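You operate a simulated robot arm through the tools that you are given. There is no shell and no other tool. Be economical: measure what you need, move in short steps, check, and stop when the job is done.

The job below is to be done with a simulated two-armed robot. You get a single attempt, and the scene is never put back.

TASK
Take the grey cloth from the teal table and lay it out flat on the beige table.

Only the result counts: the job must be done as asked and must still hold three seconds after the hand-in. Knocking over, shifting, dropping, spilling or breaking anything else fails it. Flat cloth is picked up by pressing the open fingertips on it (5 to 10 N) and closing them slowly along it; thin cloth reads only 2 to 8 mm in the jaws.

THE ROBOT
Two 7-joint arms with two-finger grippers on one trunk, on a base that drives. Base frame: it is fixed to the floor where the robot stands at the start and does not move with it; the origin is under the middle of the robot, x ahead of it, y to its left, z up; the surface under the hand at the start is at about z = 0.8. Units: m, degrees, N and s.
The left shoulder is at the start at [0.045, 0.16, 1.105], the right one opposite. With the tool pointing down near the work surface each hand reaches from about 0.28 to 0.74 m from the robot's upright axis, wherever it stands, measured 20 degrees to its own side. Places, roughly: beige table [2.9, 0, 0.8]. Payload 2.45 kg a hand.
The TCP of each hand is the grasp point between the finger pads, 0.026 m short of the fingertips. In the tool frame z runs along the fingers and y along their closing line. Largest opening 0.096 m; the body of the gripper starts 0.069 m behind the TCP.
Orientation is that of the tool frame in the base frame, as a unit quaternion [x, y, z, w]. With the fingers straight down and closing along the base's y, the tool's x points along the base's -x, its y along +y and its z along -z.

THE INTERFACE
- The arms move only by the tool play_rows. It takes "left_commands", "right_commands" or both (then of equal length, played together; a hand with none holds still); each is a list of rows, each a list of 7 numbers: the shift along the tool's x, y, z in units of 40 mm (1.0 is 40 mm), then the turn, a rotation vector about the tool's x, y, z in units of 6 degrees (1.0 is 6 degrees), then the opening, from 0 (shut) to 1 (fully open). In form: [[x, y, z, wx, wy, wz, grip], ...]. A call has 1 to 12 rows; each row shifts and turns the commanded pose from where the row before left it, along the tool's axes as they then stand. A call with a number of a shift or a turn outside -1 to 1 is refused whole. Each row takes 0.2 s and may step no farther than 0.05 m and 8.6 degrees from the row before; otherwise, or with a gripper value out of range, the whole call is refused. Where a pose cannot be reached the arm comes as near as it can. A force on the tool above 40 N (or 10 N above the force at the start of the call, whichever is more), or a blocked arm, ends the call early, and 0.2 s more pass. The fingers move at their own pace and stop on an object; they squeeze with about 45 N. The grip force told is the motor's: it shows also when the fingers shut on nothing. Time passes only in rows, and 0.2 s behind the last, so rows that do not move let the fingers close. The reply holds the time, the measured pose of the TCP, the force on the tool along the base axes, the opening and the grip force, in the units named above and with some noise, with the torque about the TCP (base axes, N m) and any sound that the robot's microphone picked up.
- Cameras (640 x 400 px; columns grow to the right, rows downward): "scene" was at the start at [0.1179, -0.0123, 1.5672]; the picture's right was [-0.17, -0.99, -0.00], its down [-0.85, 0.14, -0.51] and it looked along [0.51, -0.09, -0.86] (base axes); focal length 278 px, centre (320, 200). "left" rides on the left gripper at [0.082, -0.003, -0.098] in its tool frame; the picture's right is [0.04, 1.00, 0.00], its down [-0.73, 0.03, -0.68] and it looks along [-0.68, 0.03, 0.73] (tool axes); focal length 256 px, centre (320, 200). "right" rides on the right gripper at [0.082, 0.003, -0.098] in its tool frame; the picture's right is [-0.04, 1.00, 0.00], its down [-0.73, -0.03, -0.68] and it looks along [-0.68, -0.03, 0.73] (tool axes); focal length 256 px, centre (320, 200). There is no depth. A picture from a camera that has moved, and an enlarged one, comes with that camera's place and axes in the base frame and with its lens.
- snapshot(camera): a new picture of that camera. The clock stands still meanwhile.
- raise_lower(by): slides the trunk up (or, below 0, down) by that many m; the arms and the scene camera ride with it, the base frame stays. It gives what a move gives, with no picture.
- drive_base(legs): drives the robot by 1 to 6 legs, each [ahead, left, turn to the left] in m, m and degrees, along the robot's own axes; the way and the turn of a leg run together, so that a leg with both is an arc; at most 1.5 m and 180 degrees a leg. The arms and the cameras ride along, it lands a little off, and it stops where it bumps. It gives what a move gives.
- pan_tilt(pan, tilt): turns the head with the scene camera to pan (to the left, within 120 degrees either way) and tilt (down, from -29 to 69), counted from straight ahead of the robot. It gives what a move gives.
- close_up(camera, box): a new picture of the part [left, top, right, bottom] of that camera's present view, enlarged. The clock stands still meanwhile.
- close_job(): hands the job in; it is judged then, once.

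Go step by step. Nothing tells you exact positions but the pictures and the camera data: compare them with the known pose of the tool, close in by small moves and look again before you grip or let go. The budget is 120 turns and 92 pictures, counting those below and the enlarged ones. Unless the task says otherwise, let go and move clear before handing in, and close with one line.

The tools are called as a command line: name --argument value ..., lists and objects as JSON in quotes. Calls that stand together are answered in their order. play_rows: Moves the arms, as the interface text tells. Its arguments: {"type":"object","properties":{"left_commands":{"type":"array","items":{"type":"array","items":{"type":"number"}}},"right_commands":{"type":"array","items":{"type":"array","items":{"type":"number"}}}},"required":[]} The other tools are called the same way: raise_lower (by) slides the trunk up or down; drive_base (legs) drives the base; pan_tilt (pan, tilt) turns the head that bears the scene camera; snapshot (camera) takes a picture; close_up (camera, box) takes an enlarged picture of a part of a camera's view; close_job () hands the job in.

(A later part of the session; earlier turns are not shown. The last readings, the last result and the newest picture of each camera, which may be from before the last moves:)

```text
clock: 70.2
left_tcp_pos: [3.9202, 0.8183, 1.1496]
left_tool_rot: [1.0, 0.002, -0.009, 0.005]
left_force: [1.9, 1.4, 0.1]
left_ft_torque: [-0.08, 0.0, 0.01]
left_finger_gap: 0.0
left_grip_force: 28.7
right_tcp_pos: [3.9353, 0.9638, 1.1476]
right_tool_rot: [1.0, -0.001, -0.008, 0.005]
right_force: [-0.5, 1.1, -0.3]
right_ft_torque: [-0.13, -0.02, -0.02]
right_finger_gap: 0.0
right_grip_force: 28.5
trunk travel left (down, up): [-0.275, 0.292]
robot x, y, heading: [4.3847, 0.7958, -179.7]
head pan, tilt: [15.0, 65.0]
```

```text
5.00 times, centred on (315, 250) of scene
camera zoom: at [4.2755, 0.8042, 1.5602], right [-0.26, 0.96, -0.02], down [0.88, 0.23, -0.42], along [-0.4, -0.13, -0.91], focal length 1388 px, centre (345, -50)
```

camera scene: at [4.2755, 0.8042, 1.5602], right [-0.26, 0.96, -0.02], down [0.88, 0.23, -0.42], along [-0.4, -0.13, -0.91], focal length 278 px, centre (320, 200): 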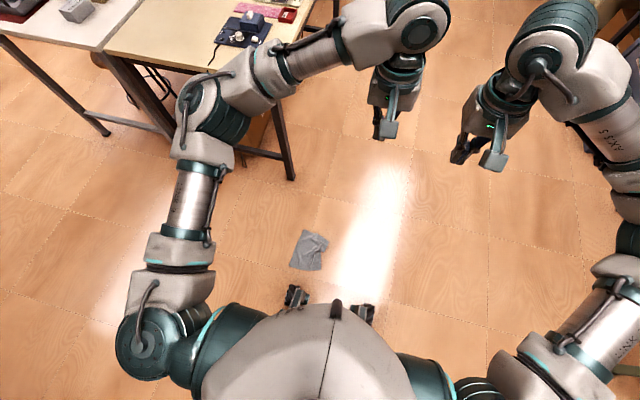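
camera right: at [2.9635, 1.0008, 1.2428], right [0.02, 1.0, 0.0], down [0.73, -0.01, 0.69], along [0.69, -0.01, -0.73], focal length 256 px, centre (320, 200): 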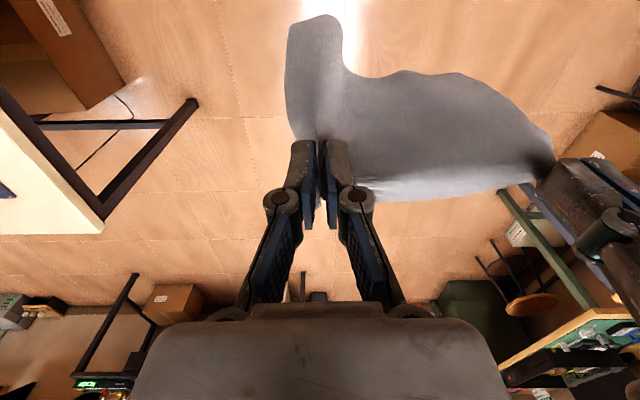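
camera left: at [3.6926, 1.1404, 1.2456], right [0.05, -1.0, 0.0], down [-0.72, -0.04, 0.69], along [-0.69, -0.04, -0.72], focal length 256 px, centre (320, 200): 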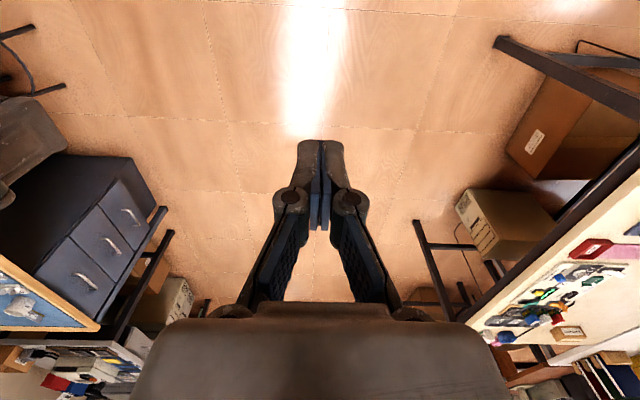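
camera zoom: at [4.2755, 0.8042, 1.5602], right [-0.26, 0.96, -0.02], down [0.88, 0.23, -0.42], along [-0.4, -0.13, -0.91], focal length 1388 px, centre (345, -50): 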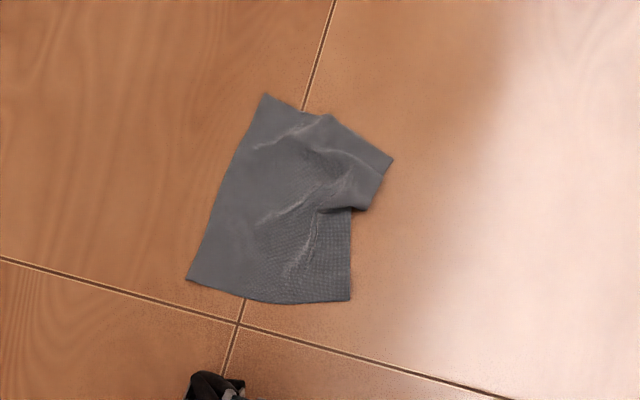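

The cloth lies mostly flat on the floor; its near short edge (corners ≈[4.03, 0.52] and [4.00, 0.70]) is clean. I centre on it, open the jaws and turn both hands 90° so they close along the fore-aft line.

drive_base --legs '[[0.04, 0.18, 0.0]]'

play_rows --left_commands '[[0, 0, 0, 0, 0, 1, 0.6], [0, 0, 0, 0, 0, 1, 0.6], [0, 0, 0, 0, 0, 1, 0.6], [0, 0, 0, 0, 0, 1, 0.6], [0, 0, 0, 0, 0, 1, 0.6], [0, 0, 0, 0, 0, 1, 0.6], [0, 0, 0, 0, 0, 1, 0.6], [0, 0, 0, 0, 0, 1, 0.6], [0, 0, 0, 0, 0, 1, 0.6], [0, 0, 0, 0, 0, 1, 0.6], [0, 0, 0, 0, 0, 1, 0.6], [0, 0, 0, 0, 0, 1, 0.6]]' --right_commands '[[0, 0, 0, 0, 0, -1, 0.6], [0, 0, 0, 0, 0, -1, 0.6], [0, 0, 0, 0, 0, -1, 0.6], [0, 0, 0, 0, 0, -1, 0.6], [0, 0, 0, 0, 0, -1, 0.6], [0, 0, 0, 0, 0, -1, 0.6], [0, 0, 0, 0, 0, -1, 0.6], [0, 0, 0, 0, 0, -1, 0.6], [0, 0, 0, 0, 0, -1, 0.6], [0, 0, 0, 0, 0, -1, 0.6], [0, 0, 0, 0, 0, -1, 0.6], [0, 0, 0, 0, 0, -1, 0.6]]'

play_rows --left_commands '[[0, 0, 0, 0, 0, 1, 0.6], [0, 0, 0, 0, 0, 1, 0.6], [0, 0, 0, 0, 0, 1, 0.6], [0, 0, 0, 0, 0, 0, 0.6]]' --right_commands '[[0, 0, 0, 0, 0, -1, 0.6], [0, 0, 0, 0, 0, -1, 0.6], [0, 0, 0, 0, 0, -1, 0.6], [0, 0, 0, 0, 0, 0, 0.6]]'

snapshot --camera "scene"

```text
clock: 71.7
left_tcp_pos: [3.8814, 0.62, 1.1509]
left_tool_rot: [1.0, 0.003, -0.009, 0.001]
left_force: [0.0, 0.1, -1.4]
left_ft_torque: [0.01, 0.0, 0.0]
left_finger_gap: 0.0002
left_grip_force: 28.1
right_tcp_pos: [3.8967, 0.7683, 1.1493]
right_tool_rot: [1.0, 0.002, -0.009, 0.0]
right_force: [0.9, -1.0, -0.2]
right_ft_torque: [0.0, 0.01, -0.03]
right_finger_gap: 0.0001
right_grip_force: 29.0
trunk travel left (down, up): [-0.275, 0.292]
robot x, y, heading: [4.3426, 0.6075, -179.5]
head pan, tilt: [15.0, 65.0]
```

```text
clock: 74.3
left_tcp_pos: [3.8857, 0.6148, 1.1535]
left_tool_rot: [0.81, -0.587, -0.01, 0.006]
left_force: [0.0, 0.0, 0.2]
left_ft_torque: [-0.03, 0.02, 0.0]
left_finger_gap: 0.0577
left_grip_force: 0.1
right_tcp_pos: [3.9366, 0.7397, 1.1397]
right_tool_rot: [0.808, 0.59, -0.006, -0.008]
right_force: [1.4, -0.1, 0.9]
right_ft_torque: [-0.03, -0.01, 0.0]
right_finger_gap: 0.0574
right_grip_force: 0.1
right hand out of reach, approached as far as the arm can: row 11, 12
trunk travel left (down, up): [-0.275, 0.292]
robot x, y, heading: [4.3469, 0.612, -179.6]
head pan, tilt: [15.0, 65.0]
```

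```text
clock: 75.3
left_tcp_pos: [3.8844, 0.6157, 1.1529]
left_tool_rot: [0.709, -0.705, -0.01, 0.006]
left_force: [-0.3, 0.6, -0.3]
left_ft_torque: [-0.01, 0.01, 0.04]
left_finger_gap: 0.0578
left_grip_force: 0.0
right_tcp_pos: [4.006, 0.7034, 1.1203]
right_tool_rot: [0.706, 0.708, -0.007, -0.01]
right_force: [-0.3, 0.3, 0.7]
right_ft_torque: [-0.02, 0.01, -0.01]
right_finger_gap: 0.0577
right_grip_force: 0.0
right hand out of reach, approached as far as the arm can: row 1, 2, 3
trunk travel left (down, up): [-0.275, 0.292]
robot x, y, heading: [4.3448, 0.6105, -179.8]
head pan, tilt: [15.0, 65.0]
```

```text
57 pictures are left
camera scene: at [4.2373, 0.5952, 1.5602], right [-0.27, 0.96, 0.0], down [0.88, 0.24, -0.42], along [-0.4, -0.11, -0.91], focal length 278 px, centre (320, 200)
```

scene: 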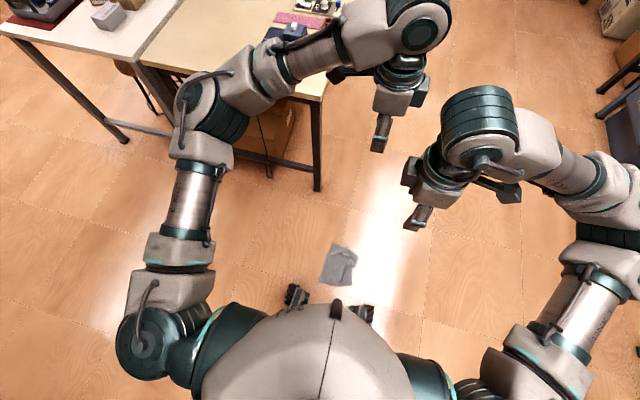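

The left hand turned fine; the right struggled at that spot. I lower the trunk fully and then see how far down the hands reach.

raise_lower --by -0.27

play_rows --right_commands '[[0, 0, 0, 0, 0, 1, 0.6], [0, 0, 0, 0, 0, 1, 0.6], [0, 0, 0, 0, 0, 1, 0.6], [0, 0, 0, 0, 0, 1, 0.6], [0, 0, 0, 0, 0, 1, 0.6], [0, 0, 0, 0, 0, 1, 0.6], [0, 0, 0, 0, 0, 1, 0.6], [0, 0, 0, 0, 0, 1, 0.6], [0, 0, 0, 0, 0, 1, 0.6], [0, 0, 0, 0, 0, 1, 0.6], [0, 0, 0, 0, 0, 0, 0.6]]'

```text
clock: 78.0
left_tcp_pos: [3.8862, 0.6145, 0.8839]
left_tool_rot: [0.709, -0.705, -0.009, 0.007]
left_force: [-0.1, -0.9, -0.5]
left_ft_torque: [0.02, 0.0, 0.0]
left_finger_gap: 0.0577
left_grip_force: 0.1
right_tcp_pos: [4.0054, 0.7025, 0.8519]
right_tool_rot: [0.706, 0.708, -0.007, -0.01]
right_force: [1.0, -0.1, -0.6]
right_ft_torque: [0.0, -0.02, -0.01]
right_finger_gap: 0.0577
right_grip_force: 0.0
trunk travel left (down, up): [-0.005, 0.562]
robot x, y, heading: [4.3431, 0.6117, -179.9]
head pan, tilt: [15.0, 65.0]
```

```text
clock: 80.4
left_tcp_pos: [3.8849, 0.6153, 0.8833]
left_tool_rot: [0.709, -0.705, -0.009, 0.007]
left_force: [-0.9, 0.0, -0.3]
left_ft_torque: [0.0, 0.04, 0.0]
left_finger_gap: 0.0575
left_grip_force: 0.0
right_tcp_pos: [4.0061, 0.7035, 0.8489]
right_tool_rot: [0.966, 0.259, -0.009, -0.006]
right_force: [0.4, 0.2, 0.4]
right_ft_torque: [-0.01, -0.01, -0.03]
right_finger_gap: 0.0575
right_grip_force: 0.1
trunk travel left (down, up): [-0.005, 0.562]
robot x, y, heading: [4.3433, 0.6071, -179.6]
head pan, tilt: [15.0, 65.0]
```

play_rows --left_commands '[[0.53, -0.8, 0, 0, 0, 0, 0.6], [0.53, -0.8, 0, 0, 0, 0, 0.6], [0.53, -0.8, 0, 0, 0, 0, 0.6], [0, 0, 1, 0, 0, 0, 0.6], [0, 0, 1, 0, 0, 0, 0.6], [0, 0, 1, 0, 0, 0, 0.6], [0, 0, 1, 0, 0, 0, 0.6], [0, 0, 1, 0, 0, 0, 0.6], [0, 0, 1, 0, 0, 0, 0.6], [0, 0, 1, 0, 0, 0, 0.6], [0, 0, 1, 0, 0, 0, 0.6], [0, 0, 1, 0, 0, 0, 0.6]]'

snapshot --camera "scene"

snapshot --camera "left"

```text
clock: 83.0
left_tcp_pos: [3.9729, 0.5533, 0.5161]
left_tool_rot: [0.71, -0.705, -0.01, 0.006]
left_force: [-0.6, 0.2, -0.1]
left_ft_torque: [-0.01, -0.01, 0.02]
left_finger_gap: 0.0578
left_grip_force: 0.0
right_tcp_pos: [4.0059, 0.7028, 0.8494]
right_tool_rot: [0.965, 0.26, -0.009, -0.005]
right_force: [0.1, 1.0, -0.4]
right_ft_torque: [0.02, -0.03, 0.01]
right_finger_gap: 0.0574
right_grip_force: 0.1
trunk travel left (down, up): [-0.005, 0.562]
robot x, y, heading: [4.3443, 0.6088, -179.3]
head pan, tilt: [15.0, 65.0]
```

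```text
56 pictures are left
camera scene: at [3.9488, 0.5918, 1.2302], right [-0.27, 0.96, 0.0], down [0.88, 0.24, -0.42], along [-0.4, -0.11, -0.91], focal length 278 px, centre (320, 200)
```

scene: 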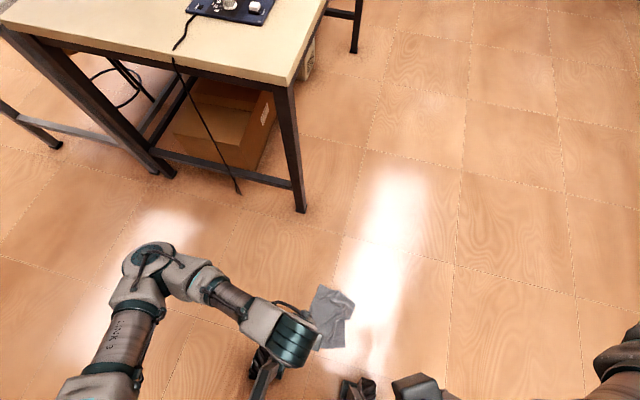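

```text
55 pictures are left
camera left: at [3.9775, 0.4717, 0.6157], right [-1.0, -0.05, 0.02], down [-0.02, 0.73, 0.68], along [-0.05, 0.68, -0.73], focal length 256 px, centre (320, 200)
```

left: 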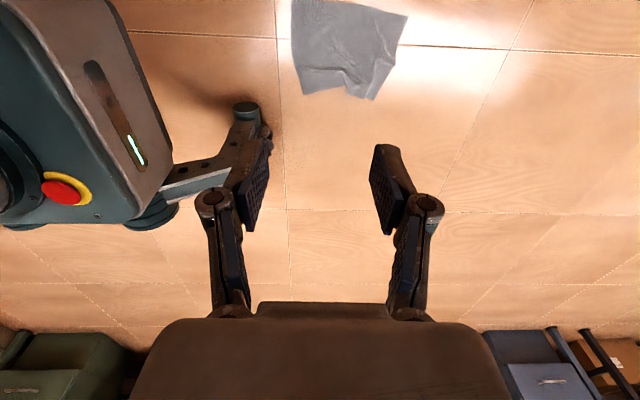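

The arms ride lower and further ahead now, so the floor looks reachable. I enlarge the cloth for corner positions.

close_up --camera "scene" --box '[250, 270, 400, 400]'

```text
3.08 times, centred on (325, 335) of scene
camera zoom: at [3.9488, 0.5918, 1.2302], right [-0.27, 0.96, 0.0], down [0.88, 0.24, -0.42], along [-0.4, -0.11, -0.91], focal length 854 px, centre (305, -215)
```

zoom: 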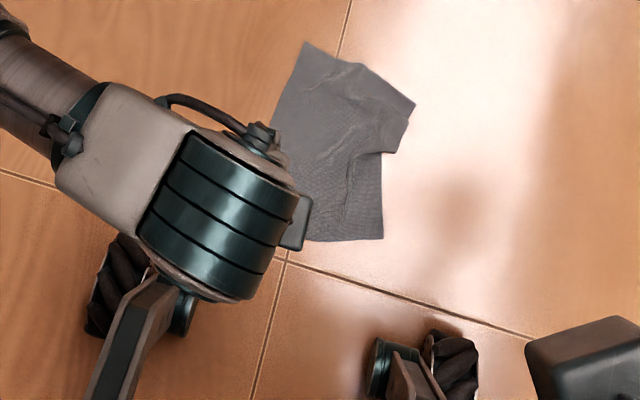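

I turn the right hand back to 90° here and check that it can hold that as it goes down.

play_rows --right_commands '[[0, 0, 0, 0, 0, -1, 0.6], [0, 0, 0, 0, 0, -1, 0.6], [0, 0, 0, 0, 0, -1, 0.6], [0, 0, 0, 0, 0, -1, 0.6], [0, 0, 0, 0, 0, -1, 0.6], [0, 0, 0, 0, 0, -1, 0.6], [0, 0, 0, 0, 0, -1, 0.6], [0, 0, 0, 0, 0, -1, 0.6], [0, 0, 0, 0, 0, -1, 0.6], [0, 0, 0, 0, 0, -1, 0.6], [0, 0, 0, 0, 0, 0, 0.6]]'

play_rows --right_commands '[[-0.2, -0.6, 0, 0, 0, 0, 0.6], [-0.2, -0.6, 0, 0, 0, 0, 0.6], [0, 0, 1, 0, 0, 0, 0.6], [0, 0, 1, 0, 0, 0, 0.6], [0, 0, 1, 0, 0, 0, 0.6], [0, 0, 1, 0, 0, 0, 0.6], [0, 0, 1, 0, 0, 0, 0.6], [0, 0, 1, 0, 0, 0, 0.6], [0, 0, 1, 0, 0, 0, 0.6], [0, 0, 1, 0, 0, 0, 0.6], [0, 0, 0, 0, 0, 0, 0.6]]'

```text
clock: 85.4
left_tcp_pos: [3.9731, 0.5532, 0.5175]
left_tool_rot: [0.709, -0.705, -0.01, 0.007]
left_force: [-0.3, 0.6, -0.4]
left_ft_torque: [-0.01, 0.02, 0.01]
left_finger_gap: 0.0577
left_grip_force: 0.0
right_tcp_pos: [4.0063, 0.7035, 0.8508]
right_tool_rot: [0.705, 0.709, -0.005, -0.011]
right_force: [-0.3, -0.3, -0.3]
right_ft_torque: [0.0, 0.02, 0.03]
right_finger_gap: 0.0574
right_grip_force: 0.1
trunk travel left (down, up): [-0.005, 0.562]
robot x, y, heading: [4.345, 0.6089, -179.5]
head pan, tilt: [15.0, 65.0]
```

```text
clock: 87.8
left_tcp_pos: [3.9724, 0.5538, 0.5179]
left_tool_rot: [0.71, -0.705, -0.01, 0.006]
left_force: [0.1, 0.2, 0.2]
left_ft_torque: [0.01, 0.02, -0.03]
left_finger_gap: 0.0575
left_grip_force: 0.1
right_tcp_pos: [3.9516, 0.6905, 0.5308]
right_tool_rot: [0.706, 0.708, -0.005, -0.009]
right_force: [0.9, -0.4, -0.4]
right_ft_torque: [0.0, 0.03, 0.01]
right_finger_gap: 0.0575
right_grip_force: 0.1
trunk travel left (down, up): [-0.005, 0.562]
robot x, y, heading: [4.3432, 0.6126, -179.7]
head pan, tilt: [15.0, 65.0]
```

Both hands hold the turn. I lower them close to the floor above the near corners.

play_rows --left_commands '[[0.4, -0.1, 0.8, 0, 0, 0, 0.6], [0, 0, 0.95, 0, 0, 0, 0.6], [0, 0, 0.95, 0, 0, 0, 0.6], [0, 0, 0.95, 0, 0, 0, 0.6], [0, 0, 0.95, 0, 0, 0, 0.6], [0, 0, 0.95, 0, 0, 0, 0.6], [0, 0, 0.95, 0, 0, 0, 0.6], [0, 0, 0.95, 0, 0, 0, 0.6], [0, 0, 0.95, 0, 0, 0, 0.6], [0, 0, 0.95, 0, 0, 0, 0.6], [0, 0, 0.7, 0, 0, 0, 0.6], [0, 0, 0, 0, 0, 0, 0.6]]' --right_commands '[[-0.1, 0.13, 0.8, 0, 0, 0, 0.6], [0, 0, 0.98, 0, 0, 0, 0.6], [0, 0, 0.98, 0, 0, 0, 0.6], [0, 0, 0.98, 0, 0, 0, 0.6], [0, 0, 0.98, 0, 0, 0, 0.6], [0, 0, 0.98, 0, 0, 0, 0.6], [0, 0, 0.98, 0, 0, 0, 0.6], [0, 0, 0.98, 0, 0, 0, 0.6], [0, 0, 0.98, 0, 0, 0, 0.6], [0, 0, 0.98, 0, 0, 0, 0.6], [0, 0, 0.7, 0, 0, 0, 0.6], [0, 0, 0, 0, 0, 0, 0.6]]'

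snapshot --camera "left"

snapshot --camera "right"

```text
clock: 90.4
left_tcp_pos: [3.9689, 0.5393, 0.1173]
left_tool_rot: [0.709, -0.705, -0.01, 0.006]
left_force: [1.1, -0.6, -0.4]
left_ft_torque: [-0.02, 0.03, 0.0]
left_finger_gap: 0.0575
left_grip_force: 0.0
right_tcp_pos: [3.9472, 0.6866, 0.1185]
right_tool_rot: [0.706, 0.708, -0.006, -0.01]
right_force: [0.4, 0.5, 0.7]
right_ft_torque: [0.01, -0.02, -0.03]
right_finger_gap: 0.0575
right_grip_force: 0.0
trunk travel left (down, up): [-0.005, 0.562]
robot x, y, heading: [4.343, 0.6084, -179.7]
head pan, tilt: [15.0, 65.0]
```

```text
53 pictures are left
camera left: at [3.974, 0.4581, 0.2155], right [-1.0, -0.05, 0.02], down [-0.02, 0.73, 0.68], along [-0.05, 0.68, -0.73], focal length 256 px, centre (320, 200)
```

left: 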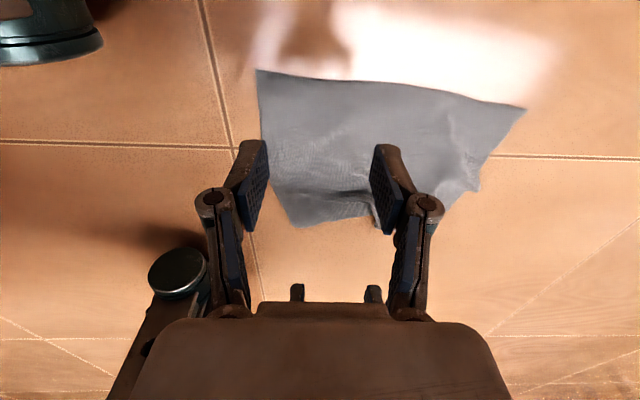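

```text
52 pictures are left
camera right: at [3.9533, 0.7669, 0.2168], right [1.0, -0.04, -0.02], down [-0.01, -0.74, 0.67], along [-0.04, -0.67, -0.74], focal length 256 px, centre (320, 200)
```

right: 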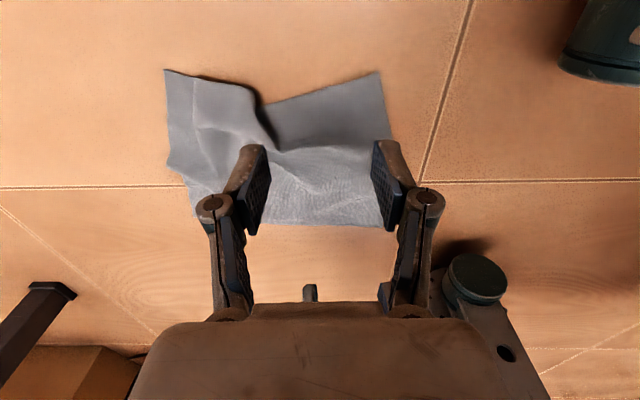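

Both hands stand well over the near corners. I narrow the right jaw slightly to stay off the crease and go down to just above contact.

play_rows --left_commands '[[0, 0, 0.8, 0, 0, 0, 0.6], [0, 0, 0.8, 0, 0, 0, 0.6], [0, 0, 0.4, 0, 0, 0, 0.6], [0, 0, 0.1, 0, 0, 0, 0.6], [0, 0, 0, 0, 0, 0, 0.6]]' --right_commands '[[0, 0.12, 0.8, 0, 0, 0, 0.5], [0, 0, 0.8, 0, 0, 0, 0.5], [0, 0, 0.4, 0, 0, 0, 0.5], [0, 0, 0.1, 0, 0, 0, 0.5], [0, 0, 0, 0, 0, 0, 0.5]]'

```text
clock: 91.6
left_tcp_pos: [3.9672, 0.5392, 0.0329]
left_tool_rot: [0.709, -0.705, -0.01, 0.005]
left_force: [0.1, 0.0, 0.4]
left_ft_torque: [-0.01, 0.0, -0.03]
left_finger_gap: 0.0577
left_grip_force: 0.0
right_tcp_pos: [3.9622, 0.6854, 0.0749]
right_tool_rot: [0.706, 0.708, -0.007, -0.011]
right_force: [-0.1, -0.3, -0.4]
right_ft_torque: [-0.02, -0.03, 0.02]
right_finger_gap: 0.0482
right_grip_force: 0.0
right hand out of reach, approached as far as the arm can: row 2, 3
trunk travel left (down, up): [-0.005, 0.562]
robot x, y, heading: [4.344, 0.6077, -179.6]
head pan, tilt: [15.0, 65.0]
```

The right arm stops at 0.075 in this turn; I try it with less yaw.

play_rows --right_commands '[[0, 0, -0.2, 0, 0, 1, 0.5], [0, 0, 0, 0, 0, 1, 0.5], [0, 0, 0, 0, 0, 1, 0.5], [0, 0, 0, 0, 0, 1, 0.5], [0, 0, 0, 0, 0, 1, 0.5], [0, 0, 0.5, 0, 0, 0, 0.5], [0, 0, 0.5, 0, 0, 0, 0.5], [0, 0, 0, 0, 0, 0, 0.5]]'

snapshot --camera "scene"

```text
clock: 93.4
left_tcp_pos: [3.9668, 0.5384, 0.0331]
left_tool_rot: [0.709, -0.705, -0.01, 0.005]
left_force: [-0.4, 0.0, 0.1]
left_ft_torque: [0.03, -0.02, 0.07]
left_finger_gap: 0.0576
left_grip_force: 0.1
right_tcp_pos: [3.9582, 0.6865, 0.0382]
right_tool_rot: [0.865, 0.502, -0.008, -0.007]
right_force: [0.2, -0.1, -0.3]
right_ft_torque: [-0.04, 0.04, 0.03]
right_finger_gap: 0.0481
right_grip_force: 0.1
trunk travel left (down, up): [-0.005, 0.562]
robot x, y, heading: [4.3427, 0.6111, -179.4]
head pan, tilt: [15.0, 65.0]
```

```text
51 pictures are left
camera scene: at [3.9503, 0.592, 1.2308], right [-0.27, 0.96, 0.0], down [0.88, 0.24, -0.42], along [-0.4, -0.11, -0.91], focal length 278 px, centre (320, 200)
```

scene: 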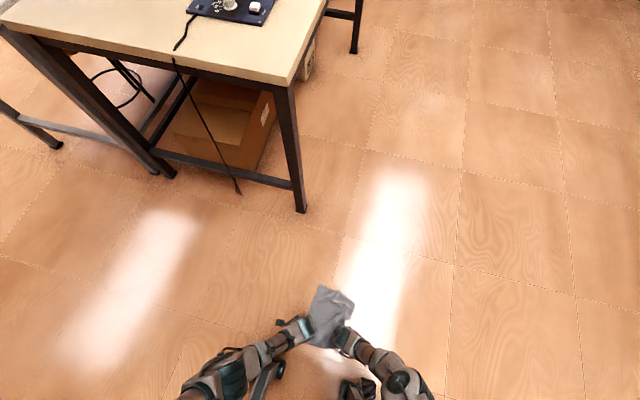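

play_rows --left_commands '[[0, 0, 0.05, 0, 0, 0, 0.6], [0, 0, 0.03, 0, 0, 0, 0.6], [0, 0, 0, 0, 0, 0, 0.6]]' --right_commands '[[-0.3, 0, 0, 0, 0, 0, 0.5], [0, 0, 0.15, 0, 0, 0, 0.5], [0, 0, 0, 0, 0, 0, 0.5]]'

snapshot --camera "right"

snapshot --camera "left"

```text
clock: 94.2
left_tcp_pos: [3.9665, 0.5381, 0.0291]
left_tool_rot: [0.709, -0.705, -0.01, 0.006]
left_force: [0.3, -0.3, 0.5]
left_ft_torque: [-0.02, 0.0, 0.02]
left_finger_gap: 0.0575
left_grip_force: 0.1
right_tcp_pos: [3.9526, 0.675, 0.035]
right_tool_rot: [0.866, 0.501, -0.008, -0.008]
right_force: [0.1, 0.1, -0.3]
right_ft_torque: [0.0, 0.01, 0.02]
right_finger_gap: 0.048
right_grip_force: 0.0
right hand out of reach, approached as far as the arm can: row 2
trunk travel left (down, up): [-0.005, 0.562]
robot x, y, heading: [4.3454, 0.6089, -179.6]
head pan, tilt: [15.0, 65.0]
```

```text
50 pictures are left
camera right: at [3.9988, 0.7436, 0.1326], right [0.85, -0.53, -0.02], down [-0.38, -0.63, 0.68], along [-0.38, -0.57, -0.73], focal length 256 px, centre (320, 200)
```

right: 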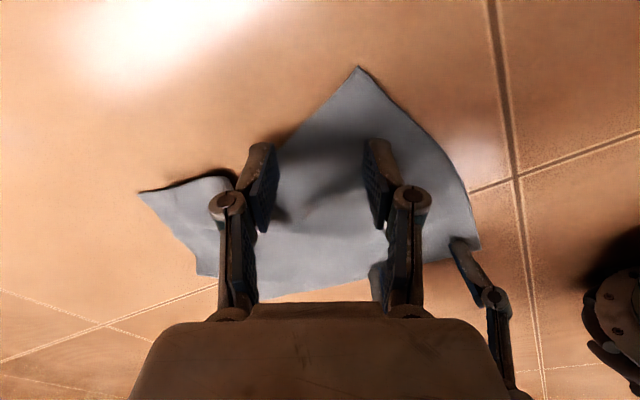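

```text
49 pictures are left
camera left: at [3.9709, 0.4572, 0.1274], right [-1.0, -0.05, 0.02], down [-0.02, 0.73, 0.68], along [-0.05, 0.68, -0.73], focal length 256 px, centre (320, 200)
```

left: 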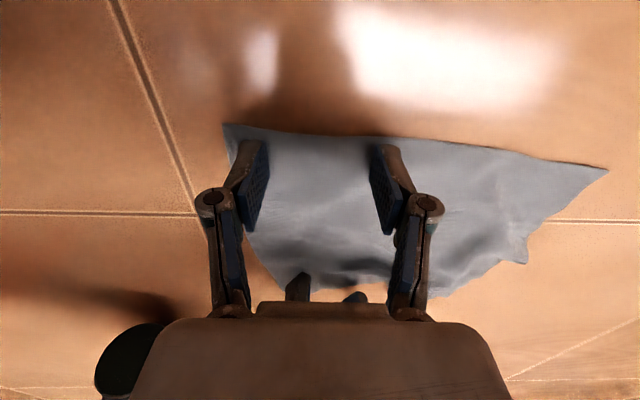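

raise_lower --by -0.005

play_rows --right_commands '[[-0.05, 0.05, -0.1, 0, 0, 1, 0.5], [0, 0, 0, 0, 0, 1, 0.5], [0, 0, 0, 0, 0, 1, 0.5], [0, 0, 0.1, 0, 0, 0, 0.5], [0, 0, 0.06, 0, 0, 0, 0.5], [0, 0, 0, 0, 0, 0, 0.5]]'

```text
clock: 94.8
left_tcp_pos: [3.9661, 0.5385, 0.025]
left_tool_rot: [0.708, -0.706, -0.01, 0.006]
left_force: [-0.2, 0.3, 6.2]
left_ft_torque: [-0.01, -0.2, 0.02]
left_finger_gap: 0.058
left_grip_force: 0.1
right_tcp_pos: [3.9535, 0.6758, 0.0316]
right_tool_rot: [0.865, 0.502, -0.009, -0.009]
right_force: [0.4, -0.2, -0.1]
right_ft_torque: [0.03, 0.0, 0.01]
right_finger_gap: 0.0481
right_grip_force: 0.1
trunk travel left (down, up): [0.0, 0.567]
robot x, y, heading: [4.342, 0.6097, -179.5]
head pan, tilt: [15.0, 65.0]
```

```text
clock: 96.2
left_tcp_pos: [3.967, 0.5392, 0.025]
left_tool_rot: [0.71, -0.704, -0.008, 0.006]
left_force: [3.8, -0.7, 17.6]
left_ft_torque: [-0.06, -0.74, 0.03]
left_finger_gap: 0.0573
left_grip_force: 6.3
right_tcp_pos: [3.9544, 0.6737, 0.0282]
right_tool_rot: [0.933, 0.36, -0.008, -0.007]
right_force: [-0.6, -0.5, -0.4]
right_ft_torque: [-0.01, -0.02, 0.01]
right_finger_gap: 0.0479
right_grip_force: 0.0
trunk travel left (down, up): [0.0, 0.567]
robot x, y, heading: [4.3445, 0.6124, -179.7]
head pan, tilt: [15.0, 65.0]
```

I level both tools (about 1.2° off), ease the left and press the right.

play_rows --left_commands '[[0, 0, -0.04, 0.21, 0, 0, 0.6], [0, 0, 0, 0, 0, 0, 0.6], [0, 0, 0, 0, 0, 0, 0.6]]' --right_commands '[[0, 0, 0.03, -0.18, 0, 0, 0.5], [0, 0, 0.03, 0, 0, 0, 0.5], [0, 0, 0, 0, 0, 0, 0.5]]'

```text
clock: 97.0
left_tcp_pos: [3.9672, 0.5396, 0.027]
left_tool_rot: [0.709, -0.705, -0.003, -0.002]
left_force: [0.9, 0.3, 0.1]
left_ft_torque: [0.02, -0.01, -0.02]
left_finger_gap: 0.0575
left_grip_force: 0.0
right_tcp_pos: [3.9542, 0.6733, 0.0261]
right_tool_rot: [0.933, 0.36, -0.004, 0.003]
right_force: [-0.3, 0.3, 0.3]
right_ft_torque: [0.01, -0.02, 0.0]
right_finger_gap: 0.0478
right_grip_force: 0.1
trunk travel left (down, up): [0.0, 0.567]
robot x, y, heading: [4.3405, 0.6122, -179.5]
head pan, tilt: [15.0, 65.0]
```

play_rows --left_commands '[[0, 0, 0.05, 0, 0, 0, 0.6], [0, 0, 0, 0, 0, 0, 0.6]]' --right_commands '[[0, 0, 0.04, 0, 0, 0, 0.5], [0, 0, 0, 0, 0, 0, 0.5]]'

```text
clock: 97.6
left_tcp_pos: [3.9657, 0.5392, 0.0254]
left_tool_rot: [0.709, -0.705, -0.004, -0.001]
left_force: [-0.6, 0.6, 0.4]
left_ft_torque: [0.0, -0.04, 0.01]
left_finger_gap: 0.0576
left_grip_force: 0.1
right_tcp_pos: [3.9526, 0.6737, 0.0255]
right_tool_rot: [0.933, 0.36, -0.006, 0.001]
right_force: [1.6, 1.7, 10.3]
right_ft_torque: [-0.13, -0.27, 0.11]
right_finger_gap: 0.0482
right_grip_force: 1.1
trunk travel left (down, up): [0.0, 0.567]
robot x, y, heading: [4.3425, 0.6101, -179.7]
head pan, tilt: [15.0, 65.0]
```

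The right presses 10 N; I close it slowly while the left takes up contact.

play_rows --left_commands '[[0, 0, 0.03, 0, 0, 0, 0.6], [0, 0, 0, 0, 0, 0, 0.6], [0, 0, 0, 0, 0, 0, 0.6], [0, 0, 0, 0, 0, 0, 0.6], [0, 0, 0, 0, 0, 0, 0.6], [0, 0, 0, 0, 0, 0, 0.6], [0, 0, 0, 0, 0, 0, 0.6], [0, 0, 0, 0, 0, 0, 0.6], [0, 0, 0, 0, 0, 0, 0.6], [0, 0, 0, 0, 0, 0, 0.6], [0, 0, 0, 0, 0, 0, 0.6], [0, 0, 0, 0, 0, 0, 0.6]]' --right_commands '[[0, 0, -0.01, 0, 0, 0, 0.46], [0, 0, 0, 0, 0, 0, 0.42], [0, 0, 0, 0, 0, 0, 0.38], [0, 0, 0, 0, 0, 0, 0.34], [0, 0, 0, 0, 0, 0, 0.3], [0, 0, 0, 0, 0, 0, 0.26], [0, 0, 0, 0, 0, 0, 0.22], [0, 0, 0, 0, 0, 0, 0.17], [0, 0, 0, 0, 0, 0, 0.12], [0, 0, 0, 0, 0, 0, 0.06], [0, 0, 0, 0, 0, 0, 0], [0, 0, 0, 0, 0, 0, 0]]'

```text
clock: 97.9
left_tcp_pos: [3.9665, 0.5396, 0.0244]
left_tool_rot: [0.709, -0.705, -0.004, 0.0]
left_force: [-0.6, 1.0, 3.2]
left_ft_torque: [-0.06, -0.11, 0.03]
left_finger_gap: 0.0579
left_grip_force: 0.7
right_tcp_pos: [3.9545, 0.6716, 0.0245]
right_tool_rot: [0.933, 0.361, -0.006, 0.002]
right_force: [4.3, 2.6, 16.3]
right_ft_torque: [-0.1, -0.25, 0.04]
right_finger_gap: 0.0497
right_grip_force: 3.3
trunk travel left (down, up): [0.0, 0.567]
robot x, y, heading: [4.345, 0.6083, -179.6]
head pan, tilt: [15.0, 65.0]
stopped in row 1 (right hand): the force on the tool passed its limit at 52 N (the readings are from after the stop); the commanded pose is now the measured one
```

play_rows --right_commands '[[0, 0, -0.03, 0, 0, 0, 0.5], [0, 0, 0, 0, 0, 0, 0.5]]'

```text
clock: 98.5
left_tcp_pos: [3.966, 0.5396, 0.0245]
left_tool_rot: [0.71, -0.705, -0.003, -0.001]
left_force: [1.2, -0.4, 15.3]
left_ft_torque: [-0.12, -0.29, -0.01]
left_finger_gap: 0.058
left_grip_force: 7.0
right_tcp_pos: [3.9545, 0.6717, 0.0268]
right_tool_rot: [0.933, 0.36, -0.006, 0.002]
right_force: [-0.8, 0.9, 0.0]
right_ft_torque: [-0.03, -0.01, -0.02]
right_finger_gap: 0.0479
right_grip_force: 0.0
trunk travel left (down, up): [0.0, 0.567]
robot x, y, heading: [4.3449, 0.6058, -179.5]
head pan, tilt: [15.0, 65.0]
```

play_rows --left_commands '[[0, 0, -0.015, 0, 0, 0, 0.58], [0, 0, 0, 0, 0, 0, 0.54], [0, 0, 0, 0, 0, 0, 0.5], [0, 0, 0, 0, 0, 0, 0.45], [0, 0, 0, 0, 0, 0, 0.4], [0, 0, 0, 0, 0, 0, 0.35], [0, 0, 0, 0, 0, 0, 0.29], [0, 0, 0, 0, 0, 0, 0.23], [0, 0, 0, 0, 0, 0, 0.17], [0, 0, 0, 0, 0, 0, 0.11], [0, 0, 0, 0, 0, 0, 0.05], [0, 0, 0, 0, 0, 0, 0]]' --right_commands '[[0, 0, 0.015, 0, 0, 0, 0.5], [0, 0, 0, 0, 0, 0, 0.5], [0, 0, 0, 0, 0, 0, 0.5], [0, 0, 0, 0, 0, 0, 0.5], [0, 0, 0, 0, 0, 0, 0.5], [0, 0, 0, 0, 0, 0, 0.5], [0, 0, 0, 0, 0, 0, 0.5], [0, 0, 0, 0, 0, 0, 0.5], [0, 0, 0, 0, 0, 0, 0.5], [0, 0, 0, 0, 0, 0, 0.5], [0, 0, 0, 0, 0, 0, 0.5], [0, 0, 0, 0, 0, 0, 0.5]]'

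snapshot --camera "left"

```text
clock: 99.6
left_tcp_pos: [3.9659, 0.5415, 0.0265]
left_tool_rot: [0.709, -0.705, -0.004, 0.001]
left_force: [1.5, 1.9, 10.7]
left_ft_torque: [-0.19, -0.18, 0.03]
left_finger_gap: 0.0031
left_grip_force: 30.3
right_tcp_pos: [3.9546, 0.6723, 0.0253]
right_tool_rot: [0.933, 0.36, -0.008, 0.001]
right_force: [-0.3, -0.6, 3.4]
right_ft_torque: [-0.02, -0.1, 0.0]
right_finger_gap: 0.049
right_grip_force: 0.9
trunk travel left (down, up): [0.0, 0.567]
robot x, y, heading: [4.3462, 0.6113, -179.5]
head pan, tilt: [15.0, 65.0]
stopped in row 5 (left hand): the force on the tool passed its limit at 46 N (the readings are from after the stop); the commanded pose is now the measured one
```

```text
48 pictures are left
camera left: at [3.9698, 0.4599, 0.1247], right [-1.0, -0.05, 0.01], down [-0.03, 0.73, 0.68], along [-0.04, 0.68, -0.73], focal length 256 px, centre (320, 200)
```

left: 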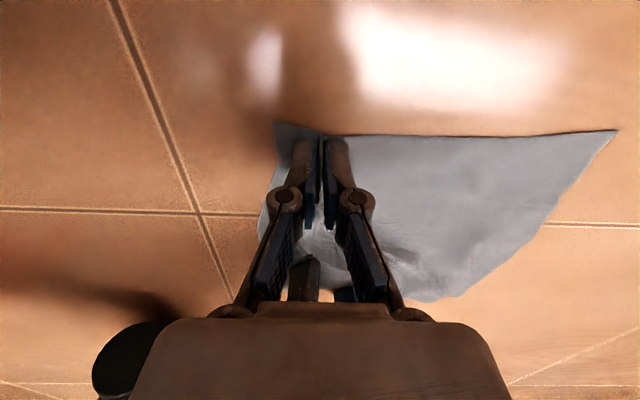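

The left has a fold (3 mm). Now the right closes slowly.

play_rows --right_commands '[[0, 0, 0, 0, 0, 0, 0.46], [0, 0, 0, 0, 0, 0, 0.42], [0, 0, 0, 0, 0, 0, 0.38], [0, 0, 0, 0, 0, 0, 0.34], [0, 0, 0, 0, 0, 0, 0.3], [0, 0, 0, 0, 0, 0, 0.26], [0, 0, 0, 0, 0, 0, 0.22], [0, 0, 0, 0, 0, 0, 0.17], [0, 0, 0, 0, 0, 0, 0.12], [0, 0, 0, 0, 0, 0, 0.06], [0, 0, 0, 0, 0, 0, 0], [0, 0, 0, 0, 0, 0, 0]]'

snapshot --camera "right"

```text
clock: 100.2
left_tcp_pos: [3.9675, 0.5404, 0.0271]
left_tool_rot: [0.71, -0.705, -0.005, 0.001]
left_force: [-0.2, 0.2, 3.9]
left_ft_torque: [-0.02, -0.13, 0.0]
left_finger_gap: 0.0384
left_grip_force: 0.1
right_tcp_pos: [3.9559, 0.6661, 0.0267]
right_tool_rot: [0.933, 0.361, -0.009, 0.004]
right_force: [6.4, -3.4, 20.2]
right_ft_torque: [-0.08, -0.44, 0.02]
right_finger_gap: 0.0016
right_grip_force: 22.9
trunk travel left (down, up): [0.0, 0.567]
robot x, y, heading: [4.3463, 0.6088, -179.6]
head pan, tilt: [15.0, 65.0]
stopped in row 3 (right hand): the force on the tool passed its limit at 48 N (the readings are from after the stop); the commanded pose is now the measured one
```

```text
47 pictures are left
camera right: at [4.0198, 0.7199, 0.1224], right [0.64, -0.77, 0.0], down [-0.55, -0.46, 0.69], along [-0.53, -0.45, -0.72], focal length 256 px, centre (320, 200)
```

right: 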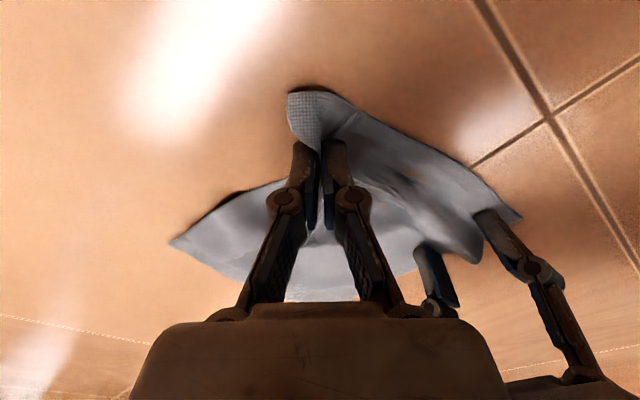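

The left jaw has reopened to 0.038 after the early stop. I keep the right shut and close the left again.

play_rows --left_commands '[[0, 0, 0.01, 0, 0, 0, 0.36], [0, 0, 0, 0, 0, 0, 0.3], [0, 0, -0.01, 0, 0, 0, 0.24], [0, 0, 0, 0, 0, 0, 0.18], [0, 0, 0, 0, 0, 0, 0.12], [0, 0, 0, 0, 0, 0, 0.06], [0, 0, 0, 0, 0, 0, 0], [0, 0, 0, 0, 0, 0, 0]]' --right_commands '[[0, 0, -0.03, 0, 0, 0, 0], [0, 0, 0, 0, 0, 0, 0], [0, 0, 0, 0, 0, 0, 0], [0, 0, 0, 0, 0, 0, 0], [0, 0, 0, 0, 0, 0, 0], [0, 0, 0, 0, 0, 0, 0], [0, 0, 0, 0, 0, 0, 0], [0, 0, 0, 0, 0, 0, 0]]'

snapshot --camera "left"

snapshot --camera "right"

```text
clock: 100.7
left_tcp_pos: [3.9669, 0.542, 0.0275]
left_tool_rot: [0.709, -0.705, -0.006, 0.003]
left_force: [-0.5, 2.4, -0.7]
left_ft_torque: [-0.11, -0.13, 0.02]
left_finger_gap: 0.0039
left_grip_force: 28.0
right_tcp_pos: [3.9537, 0.669, 0.0256]
right_tool_rot: [0.933, 0.36, -0.01, 0.002]
right_force: [-0.5, -1.5, 4.0]
right_ft_torque: [0.09, -0.01, -0.03]
right_finger_gap: 0.004
right_grip_force: 29.4
trunk travel left (down, up): [0.0, 0.567]
robot x, y, heading: [4.3467, 0.6115, -179.6]
head pan, tilt: [15.0, 65.0]
stopped in row 2 (left hand): the force on the tool passed its limit at 47 N (the readings are from after the stop); the commanded pose is now the measured one
```

```text
46 pictures are left
camera left: at [3.9706, 0.4609, 0.1253], right [-1.0, -0.05, 0.01], down [-0.03, 0.73, 0.68], along [-0.04, 0.68, -0.73], focal length 256 px, centre (320, 200)
```

left: 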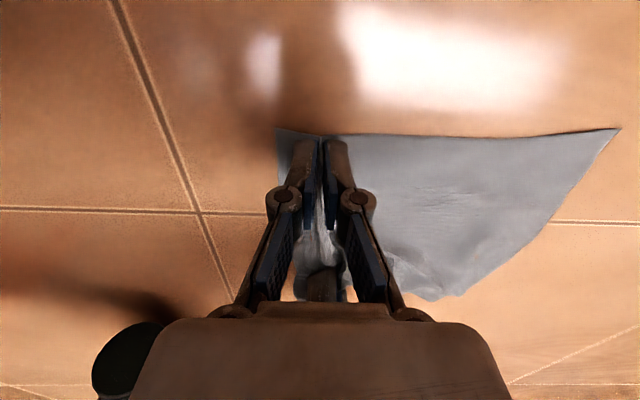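

```text
45 pictures are left
camera right: at [4.019, 0.7217, 0.1225], right [0.64, -0.77, 0.0], down [-0.55, -0.46, 0.69], along [-0.53, -0.45, -0.72], focal length 256 px, centre (320, 200)
```

right: 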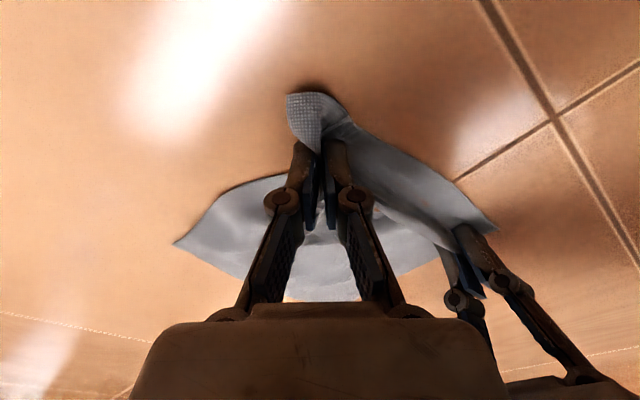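

Both jaws now read 4 mm with folds visible. I keep both shut and lift a few centimetres.

play_rows --left_commands '[[0, 0, -0.05, 0, 0, 0, 0], [0, 0, -0.1, 0, 0, 0, 0], [0, 0, -0.3, 0, 0, 0, 0], [0, 0, -0.5, 0, 0, 0, 0], [0, 0, -0.5, 0, 0, 0, 0], [0, 0, -0.5, 0, 0, 0, 0], [0, 0, 0, 0, 0, 0, 0]]' --right_commands '[[0, 0, -0.05, 0, 0, 0, 0], [0, 0, -0.1, 0, 0, 0, 0], [0, 0, -0.3, 0, 0, 0, 0], [0, 0, -0.5, 0, 0, 0, 0], [0, 0, -0.5, 0, 0, 0, 0], [0, 0, -0.5, 0, 0, 0, 0], [0, 0, 0, 0, 0, 0, 0]]'

snapshot --camera "left"

snapshot --camera "right"

```text
clock: 102.3
left_tcp_pos: [3.9696, 0.5402, 0.1048]
left_tool_rot: [0.709, -0.705, -0.003, 0.002]
left_force: [0.5, -0.9, 1.3]
left_ft_torque: [0.11, 0.14, -0.03]
left_finger_gap: 0.0005
left_grip_force: 26.3
right_tcp_pos: [3.9561, 0.6708, 0.1065]
right_tool_rot: [0.933, 0.361, -0.011, 0.001]
right_force: [-0.2, 0.2, 0.8]
right_ft_torque: [-0.04, 0.03, 0.02]
right_finger_gap: 0.0003
right_grip_force: 26.2
trunk travel left (down, up): [0.0, 0.567]
robot x, y, heading: [4.3442, 0.6101, -179.6]
head pan, tilt: [15.0, 65.0]
```

```text
44 pictures are left
camera left: at [3.9737, 0.4591, 0.2042], right [-1.0, -0.05, 0.01], down [-0.03, 0.73, 0.68], along [-0.04, 0.68, -0.73], focal length 256 px, centre (320, 200)
```

left: 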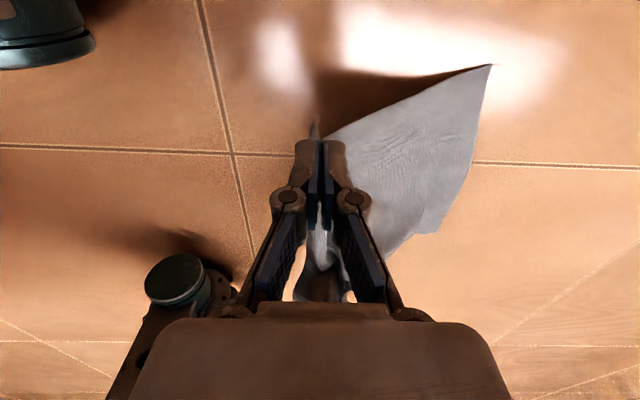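

```text
43 pictures are left
camera right: at [4.0212, 0.7238, 0.202], right [0.64, -0.77, 0.0], down [-0.55, -0.46, 0.69], along [-0.53, -0.44, -0.72], focal length 256 px, centre (320, 200)
```

right: 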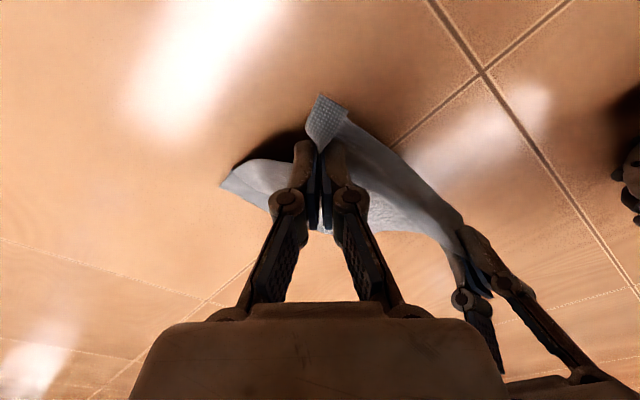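

Both corners lift off together. Gently raising with the trunk, then checking.

raise_lower --by 0.15

snapshot --camera "right"

```text
clock: 104.1
left_tcp_pos: [3.9706, 0.5414, 0.2535]
left_tool_rot: [0.709, -0.705, -0.004, 0.002]
left_force: [-0.6, 0.2, 0.4]
left_ft_torque: [-0.02, -0.01, 0.03]
left_finger_gap: 0.0018
left_grip_force: 29.5
right_tcp_pos: [3.9573, 0.6694, 0.2543]
right_tool_rot: [0.933, 0.361, -0.009, 0.002]
right_force: [2.0, -0.6, -0.2]
right_ft_torque: [-0.02, 0.13, 0.01]
right_finger_gap: 0.0003
right_grip_force: 28.7
trunk travel left (down, up): [-0.15, 0.417]
robot x, y, heading: [4.3456, 0.6108, -179.6]
head pan, tilt: [15.0, 65.0]
```

```text
42 pictures are left
camera right: at [4.0212, 0.7232, 0.3511], right [0.64, -0.77, 0.0], down [-0.55, -0.46, 0.69], along [-0.53, -0.44, -0.72], focal length 256 px, centre (320, 200)
```

right: 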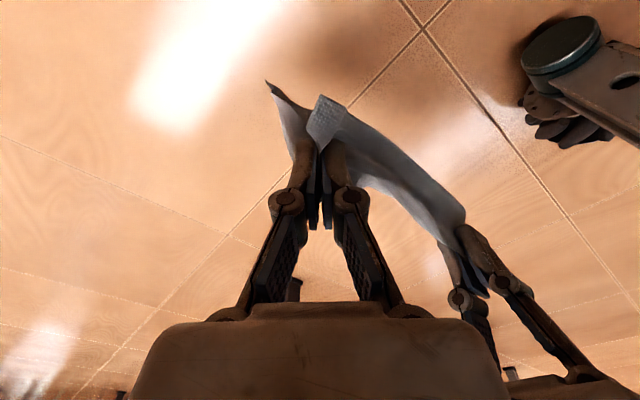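

raise_lower --by 0.3

play_rows --left_commands '[[0, 0, -0.4, 0, 0, 0, 0], [0, 0, -0.8, 0, 0, 0, 0], [0, 0, -0.9, 0, 0, 0, 0], [0, 0, -0.9, 0, 0, 0, 0], [0, 0, -0.9, 0, 0, 0, 0], [0, 0, -0.9, 0, 0, 0, 0], [0, 0, -0.9, 0, 0, 0, 0], [0, 0, -0.9, 0, 0, 0, 0], [0, 0, -0.9, 0, 0, 0, 0], [0, 0, -0.9, 0, 0, 0, 0], [0, 0, -0.9, 0, 0, 0, 0], [0, 0, -0.9, 0, 0, 0, 0]]' --right_commands '[[0, 0, -0.4, 0, 0, 0, 0], [0, 0, -0.8, 0, 0, 0, 0], [0, 0, -0.9, 0, 0, 0, 0], [0, 0, -0.9, 0, 0, 0, 0], [0, 0, -0.9, 0, 0, 0, 0], [0, 0, -0.9, 0, 0, 0, 0], [0, 0, -0.9, 0, 0, 0, 0], [0, 0, -0.9, 0, 0, 0, 0], [0, 0, -0.9, 0, 0, 0, 0], [0, 0, -0.9, 0, 0, 0, 0], [0, 0, -0.9, 0, 0, 0, 0], [0, 0, -0.9, 0, 0, 0, 0]]'

snapshot --camera "scene"

```text
clock: 107.1
left_tcp_pos: [3.9689, 0.5411, 0.5562]
left_tool_rot: [0.71, -0.704, -0.004, 0.002]
left_force: [0.2, 0.7, 0.0]
left_ft_torque: [0.02, 0.04, 0.03]
left_finger_gap: 0.0009
left_grip_force: 27.3
right_tcp_pos: [3.956, 0.6705, 0.5557]
right_tool_rot: [0.933, 0.36, -0.011, 0.002]
right_force: [0.4, 0.2, 1.1]
right_ft_torque: [-0.01, 0.08, 0.01]
right_finger_gap: 0.0006
right_grip_force: 26.8
trunk travel left (down, up): [-0.45, 0.117]
robot x, y, heading: [4.3455, 0.6089, -179.7]
head pan, tilt: [15.0, 65.0]
```

```text
clock: 109.7
left_tcp_pos: [3.9729, 0.5431, 0.9658]
left_tool_rot: [0.709, -0.705, -0.003, 0.003]
left_force: [-0.9, 0.0, 0.0]
left_ft_torque: [-0.01, 0.02, 0.01]
left_finger_gap: 0.0024
left_grip_force: 35.8
right_tcp_pos: [3.9614, 0.6763, 0.9643]
right_tool_rot: [0.933, 0.361, -0.01, 0.002]
right_force: [0.7, 1.3, 1.4]
right_ft_torque: [-0.07, 0.06, -0.03]
right_finger_gap: 0.0005
right_grip_force: 29.6
trunk travel left (down, up): [-0.45, 0.117]
robot x, y, heading: [4.3434, 0.6092, -180.0]
head pan, tilt: [15.0, 65.0]
```

```text
41 pictures are left
camera scene: at [4.2969, 0.5949, 1.7358], right [-0.27, 0.96, 0.0], down [0.88, 0.24, -0.42], along [-0.4, -0.11, -0.91], focal length 278 px, centre (320, 200)
```

scene: 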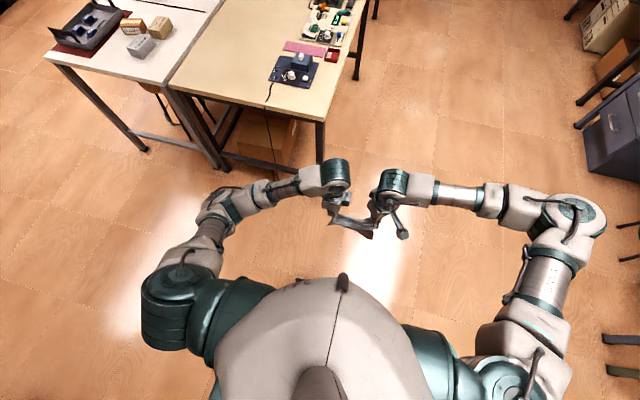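

Still held. I raise to about 1.13 and strafe toward the end of the beige table.

play_rows --left_commands '[[0, 0, -0.6, 0, 0, 0, 0], [0, 0, -0.9, 0, 0, 0, 0], [0, 0, -0.9, 0, 0, 0, 0], [0, 0, -0.9, 0, 0, 0, 0], [0, 0, -0.6, 0, 0, 0, 0], [0, 0, 0, 0, 0, 0, 0]]' --right_commands '[[0, 0, -0.6, 0, 0, 0, 0], [0, 0, -0.9, 0, 0, 0, 0], [0, 0, -0.9, 0, 0, 0, 0], [0, 0, -0.9, 0, 0, 0, 0], [0, 0, -0.6, 0, 0, 0, 0], [0, 0, 0, 0, 0, 0, 0]]'

drive_base --legs '[[0, 0.76, 0]]'

snapshot --camera "scene"

snapshot --camera "right"

```text
clock: 111.1
left_tcp_pos: [3.973, 0.5414, 1.1185]
left_tool_rot: [0.71, -0.705, -0.002, 0.002]
left_force: [0.5, 0.0, 0.7]
left_ft_torque: [-0.04, 0.0, -0.01]
left_finger_gap: 0.0012
left_grip_force: 30.5
right_tcp_pos: [3.9654, 0.6764, 1.1193]
right_tool_rot: [0.933, 0.361, -0.011, 0.001]
right_force: [-0.5, 0.8, 1.2]
right_ft_torque: [0.04, 0.04, -0.02]
right_finger_gap: 0.004
right_grip_force: 28.9
trunk travel left (down, up): [-0.45, 0.117]
robot x, y, heading: [4.3423, 0.6104, -179.7]
head pan, tilt: [15.0, 65.0]
```

```text
clock: 115.1
left_tcp_pos: [3.9739, -0.1884, 1.1187]
left_tool_rot: [-0.703, 0.711, 0.0, -0.007]
left_force: [0.7, 0.3, -0.5]
left_ft_torque: [0.0, 0.04, 0.01]
left_finger_gap: 0.001
left_grip_force: 30.6
right_tcp_pos: [3.9665, -0.0536, 1.1199]
right_tool_rot: [0.935, 0.354, -0.012, 0.004]
right_force: [-1.3, 1.0, 0.9]
right_ft_torque: [-0.03, -0.05, 0.02]
right_finger_gap: 0.0039
right_grip_force: 30.5
trunk travel left (down, up): [-0.45, 0.117]
robot x, y, heading: [4.3449, -0.1368, 179.4]
head pan, tilt: [15.0, 65.0]
```

```text
40 pictures are left
camera scene: at [4.2968, -0.1354, 1.7359], right [-0.25, 0.97, -0.01], down [0.88, 0.23, -0.42], along [-0.41, -0.12, -0.91], focal length 278 px, centre (320, 200)
```

scene: 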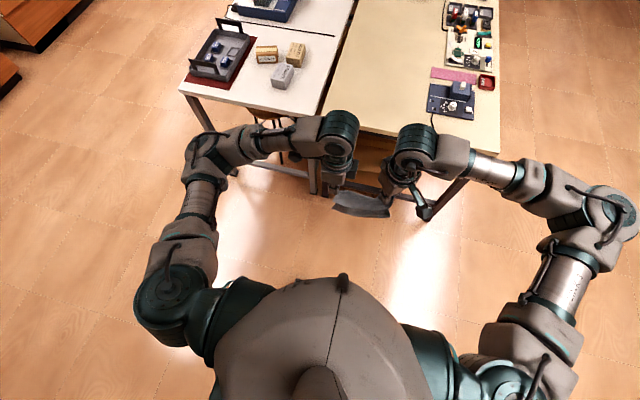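

```text
39 pictures are left
camera right: at [4.0323, -0.0012, 1.2143], right [0.63, -0.78, 0.0], down [-0.56, -0.45, 0.7], along [-0.54, -0.44, -0.72], focal length 256 px, centre (320, 200)
```

right: 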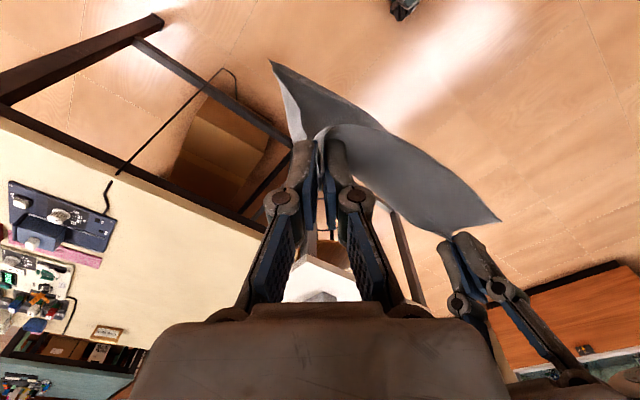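

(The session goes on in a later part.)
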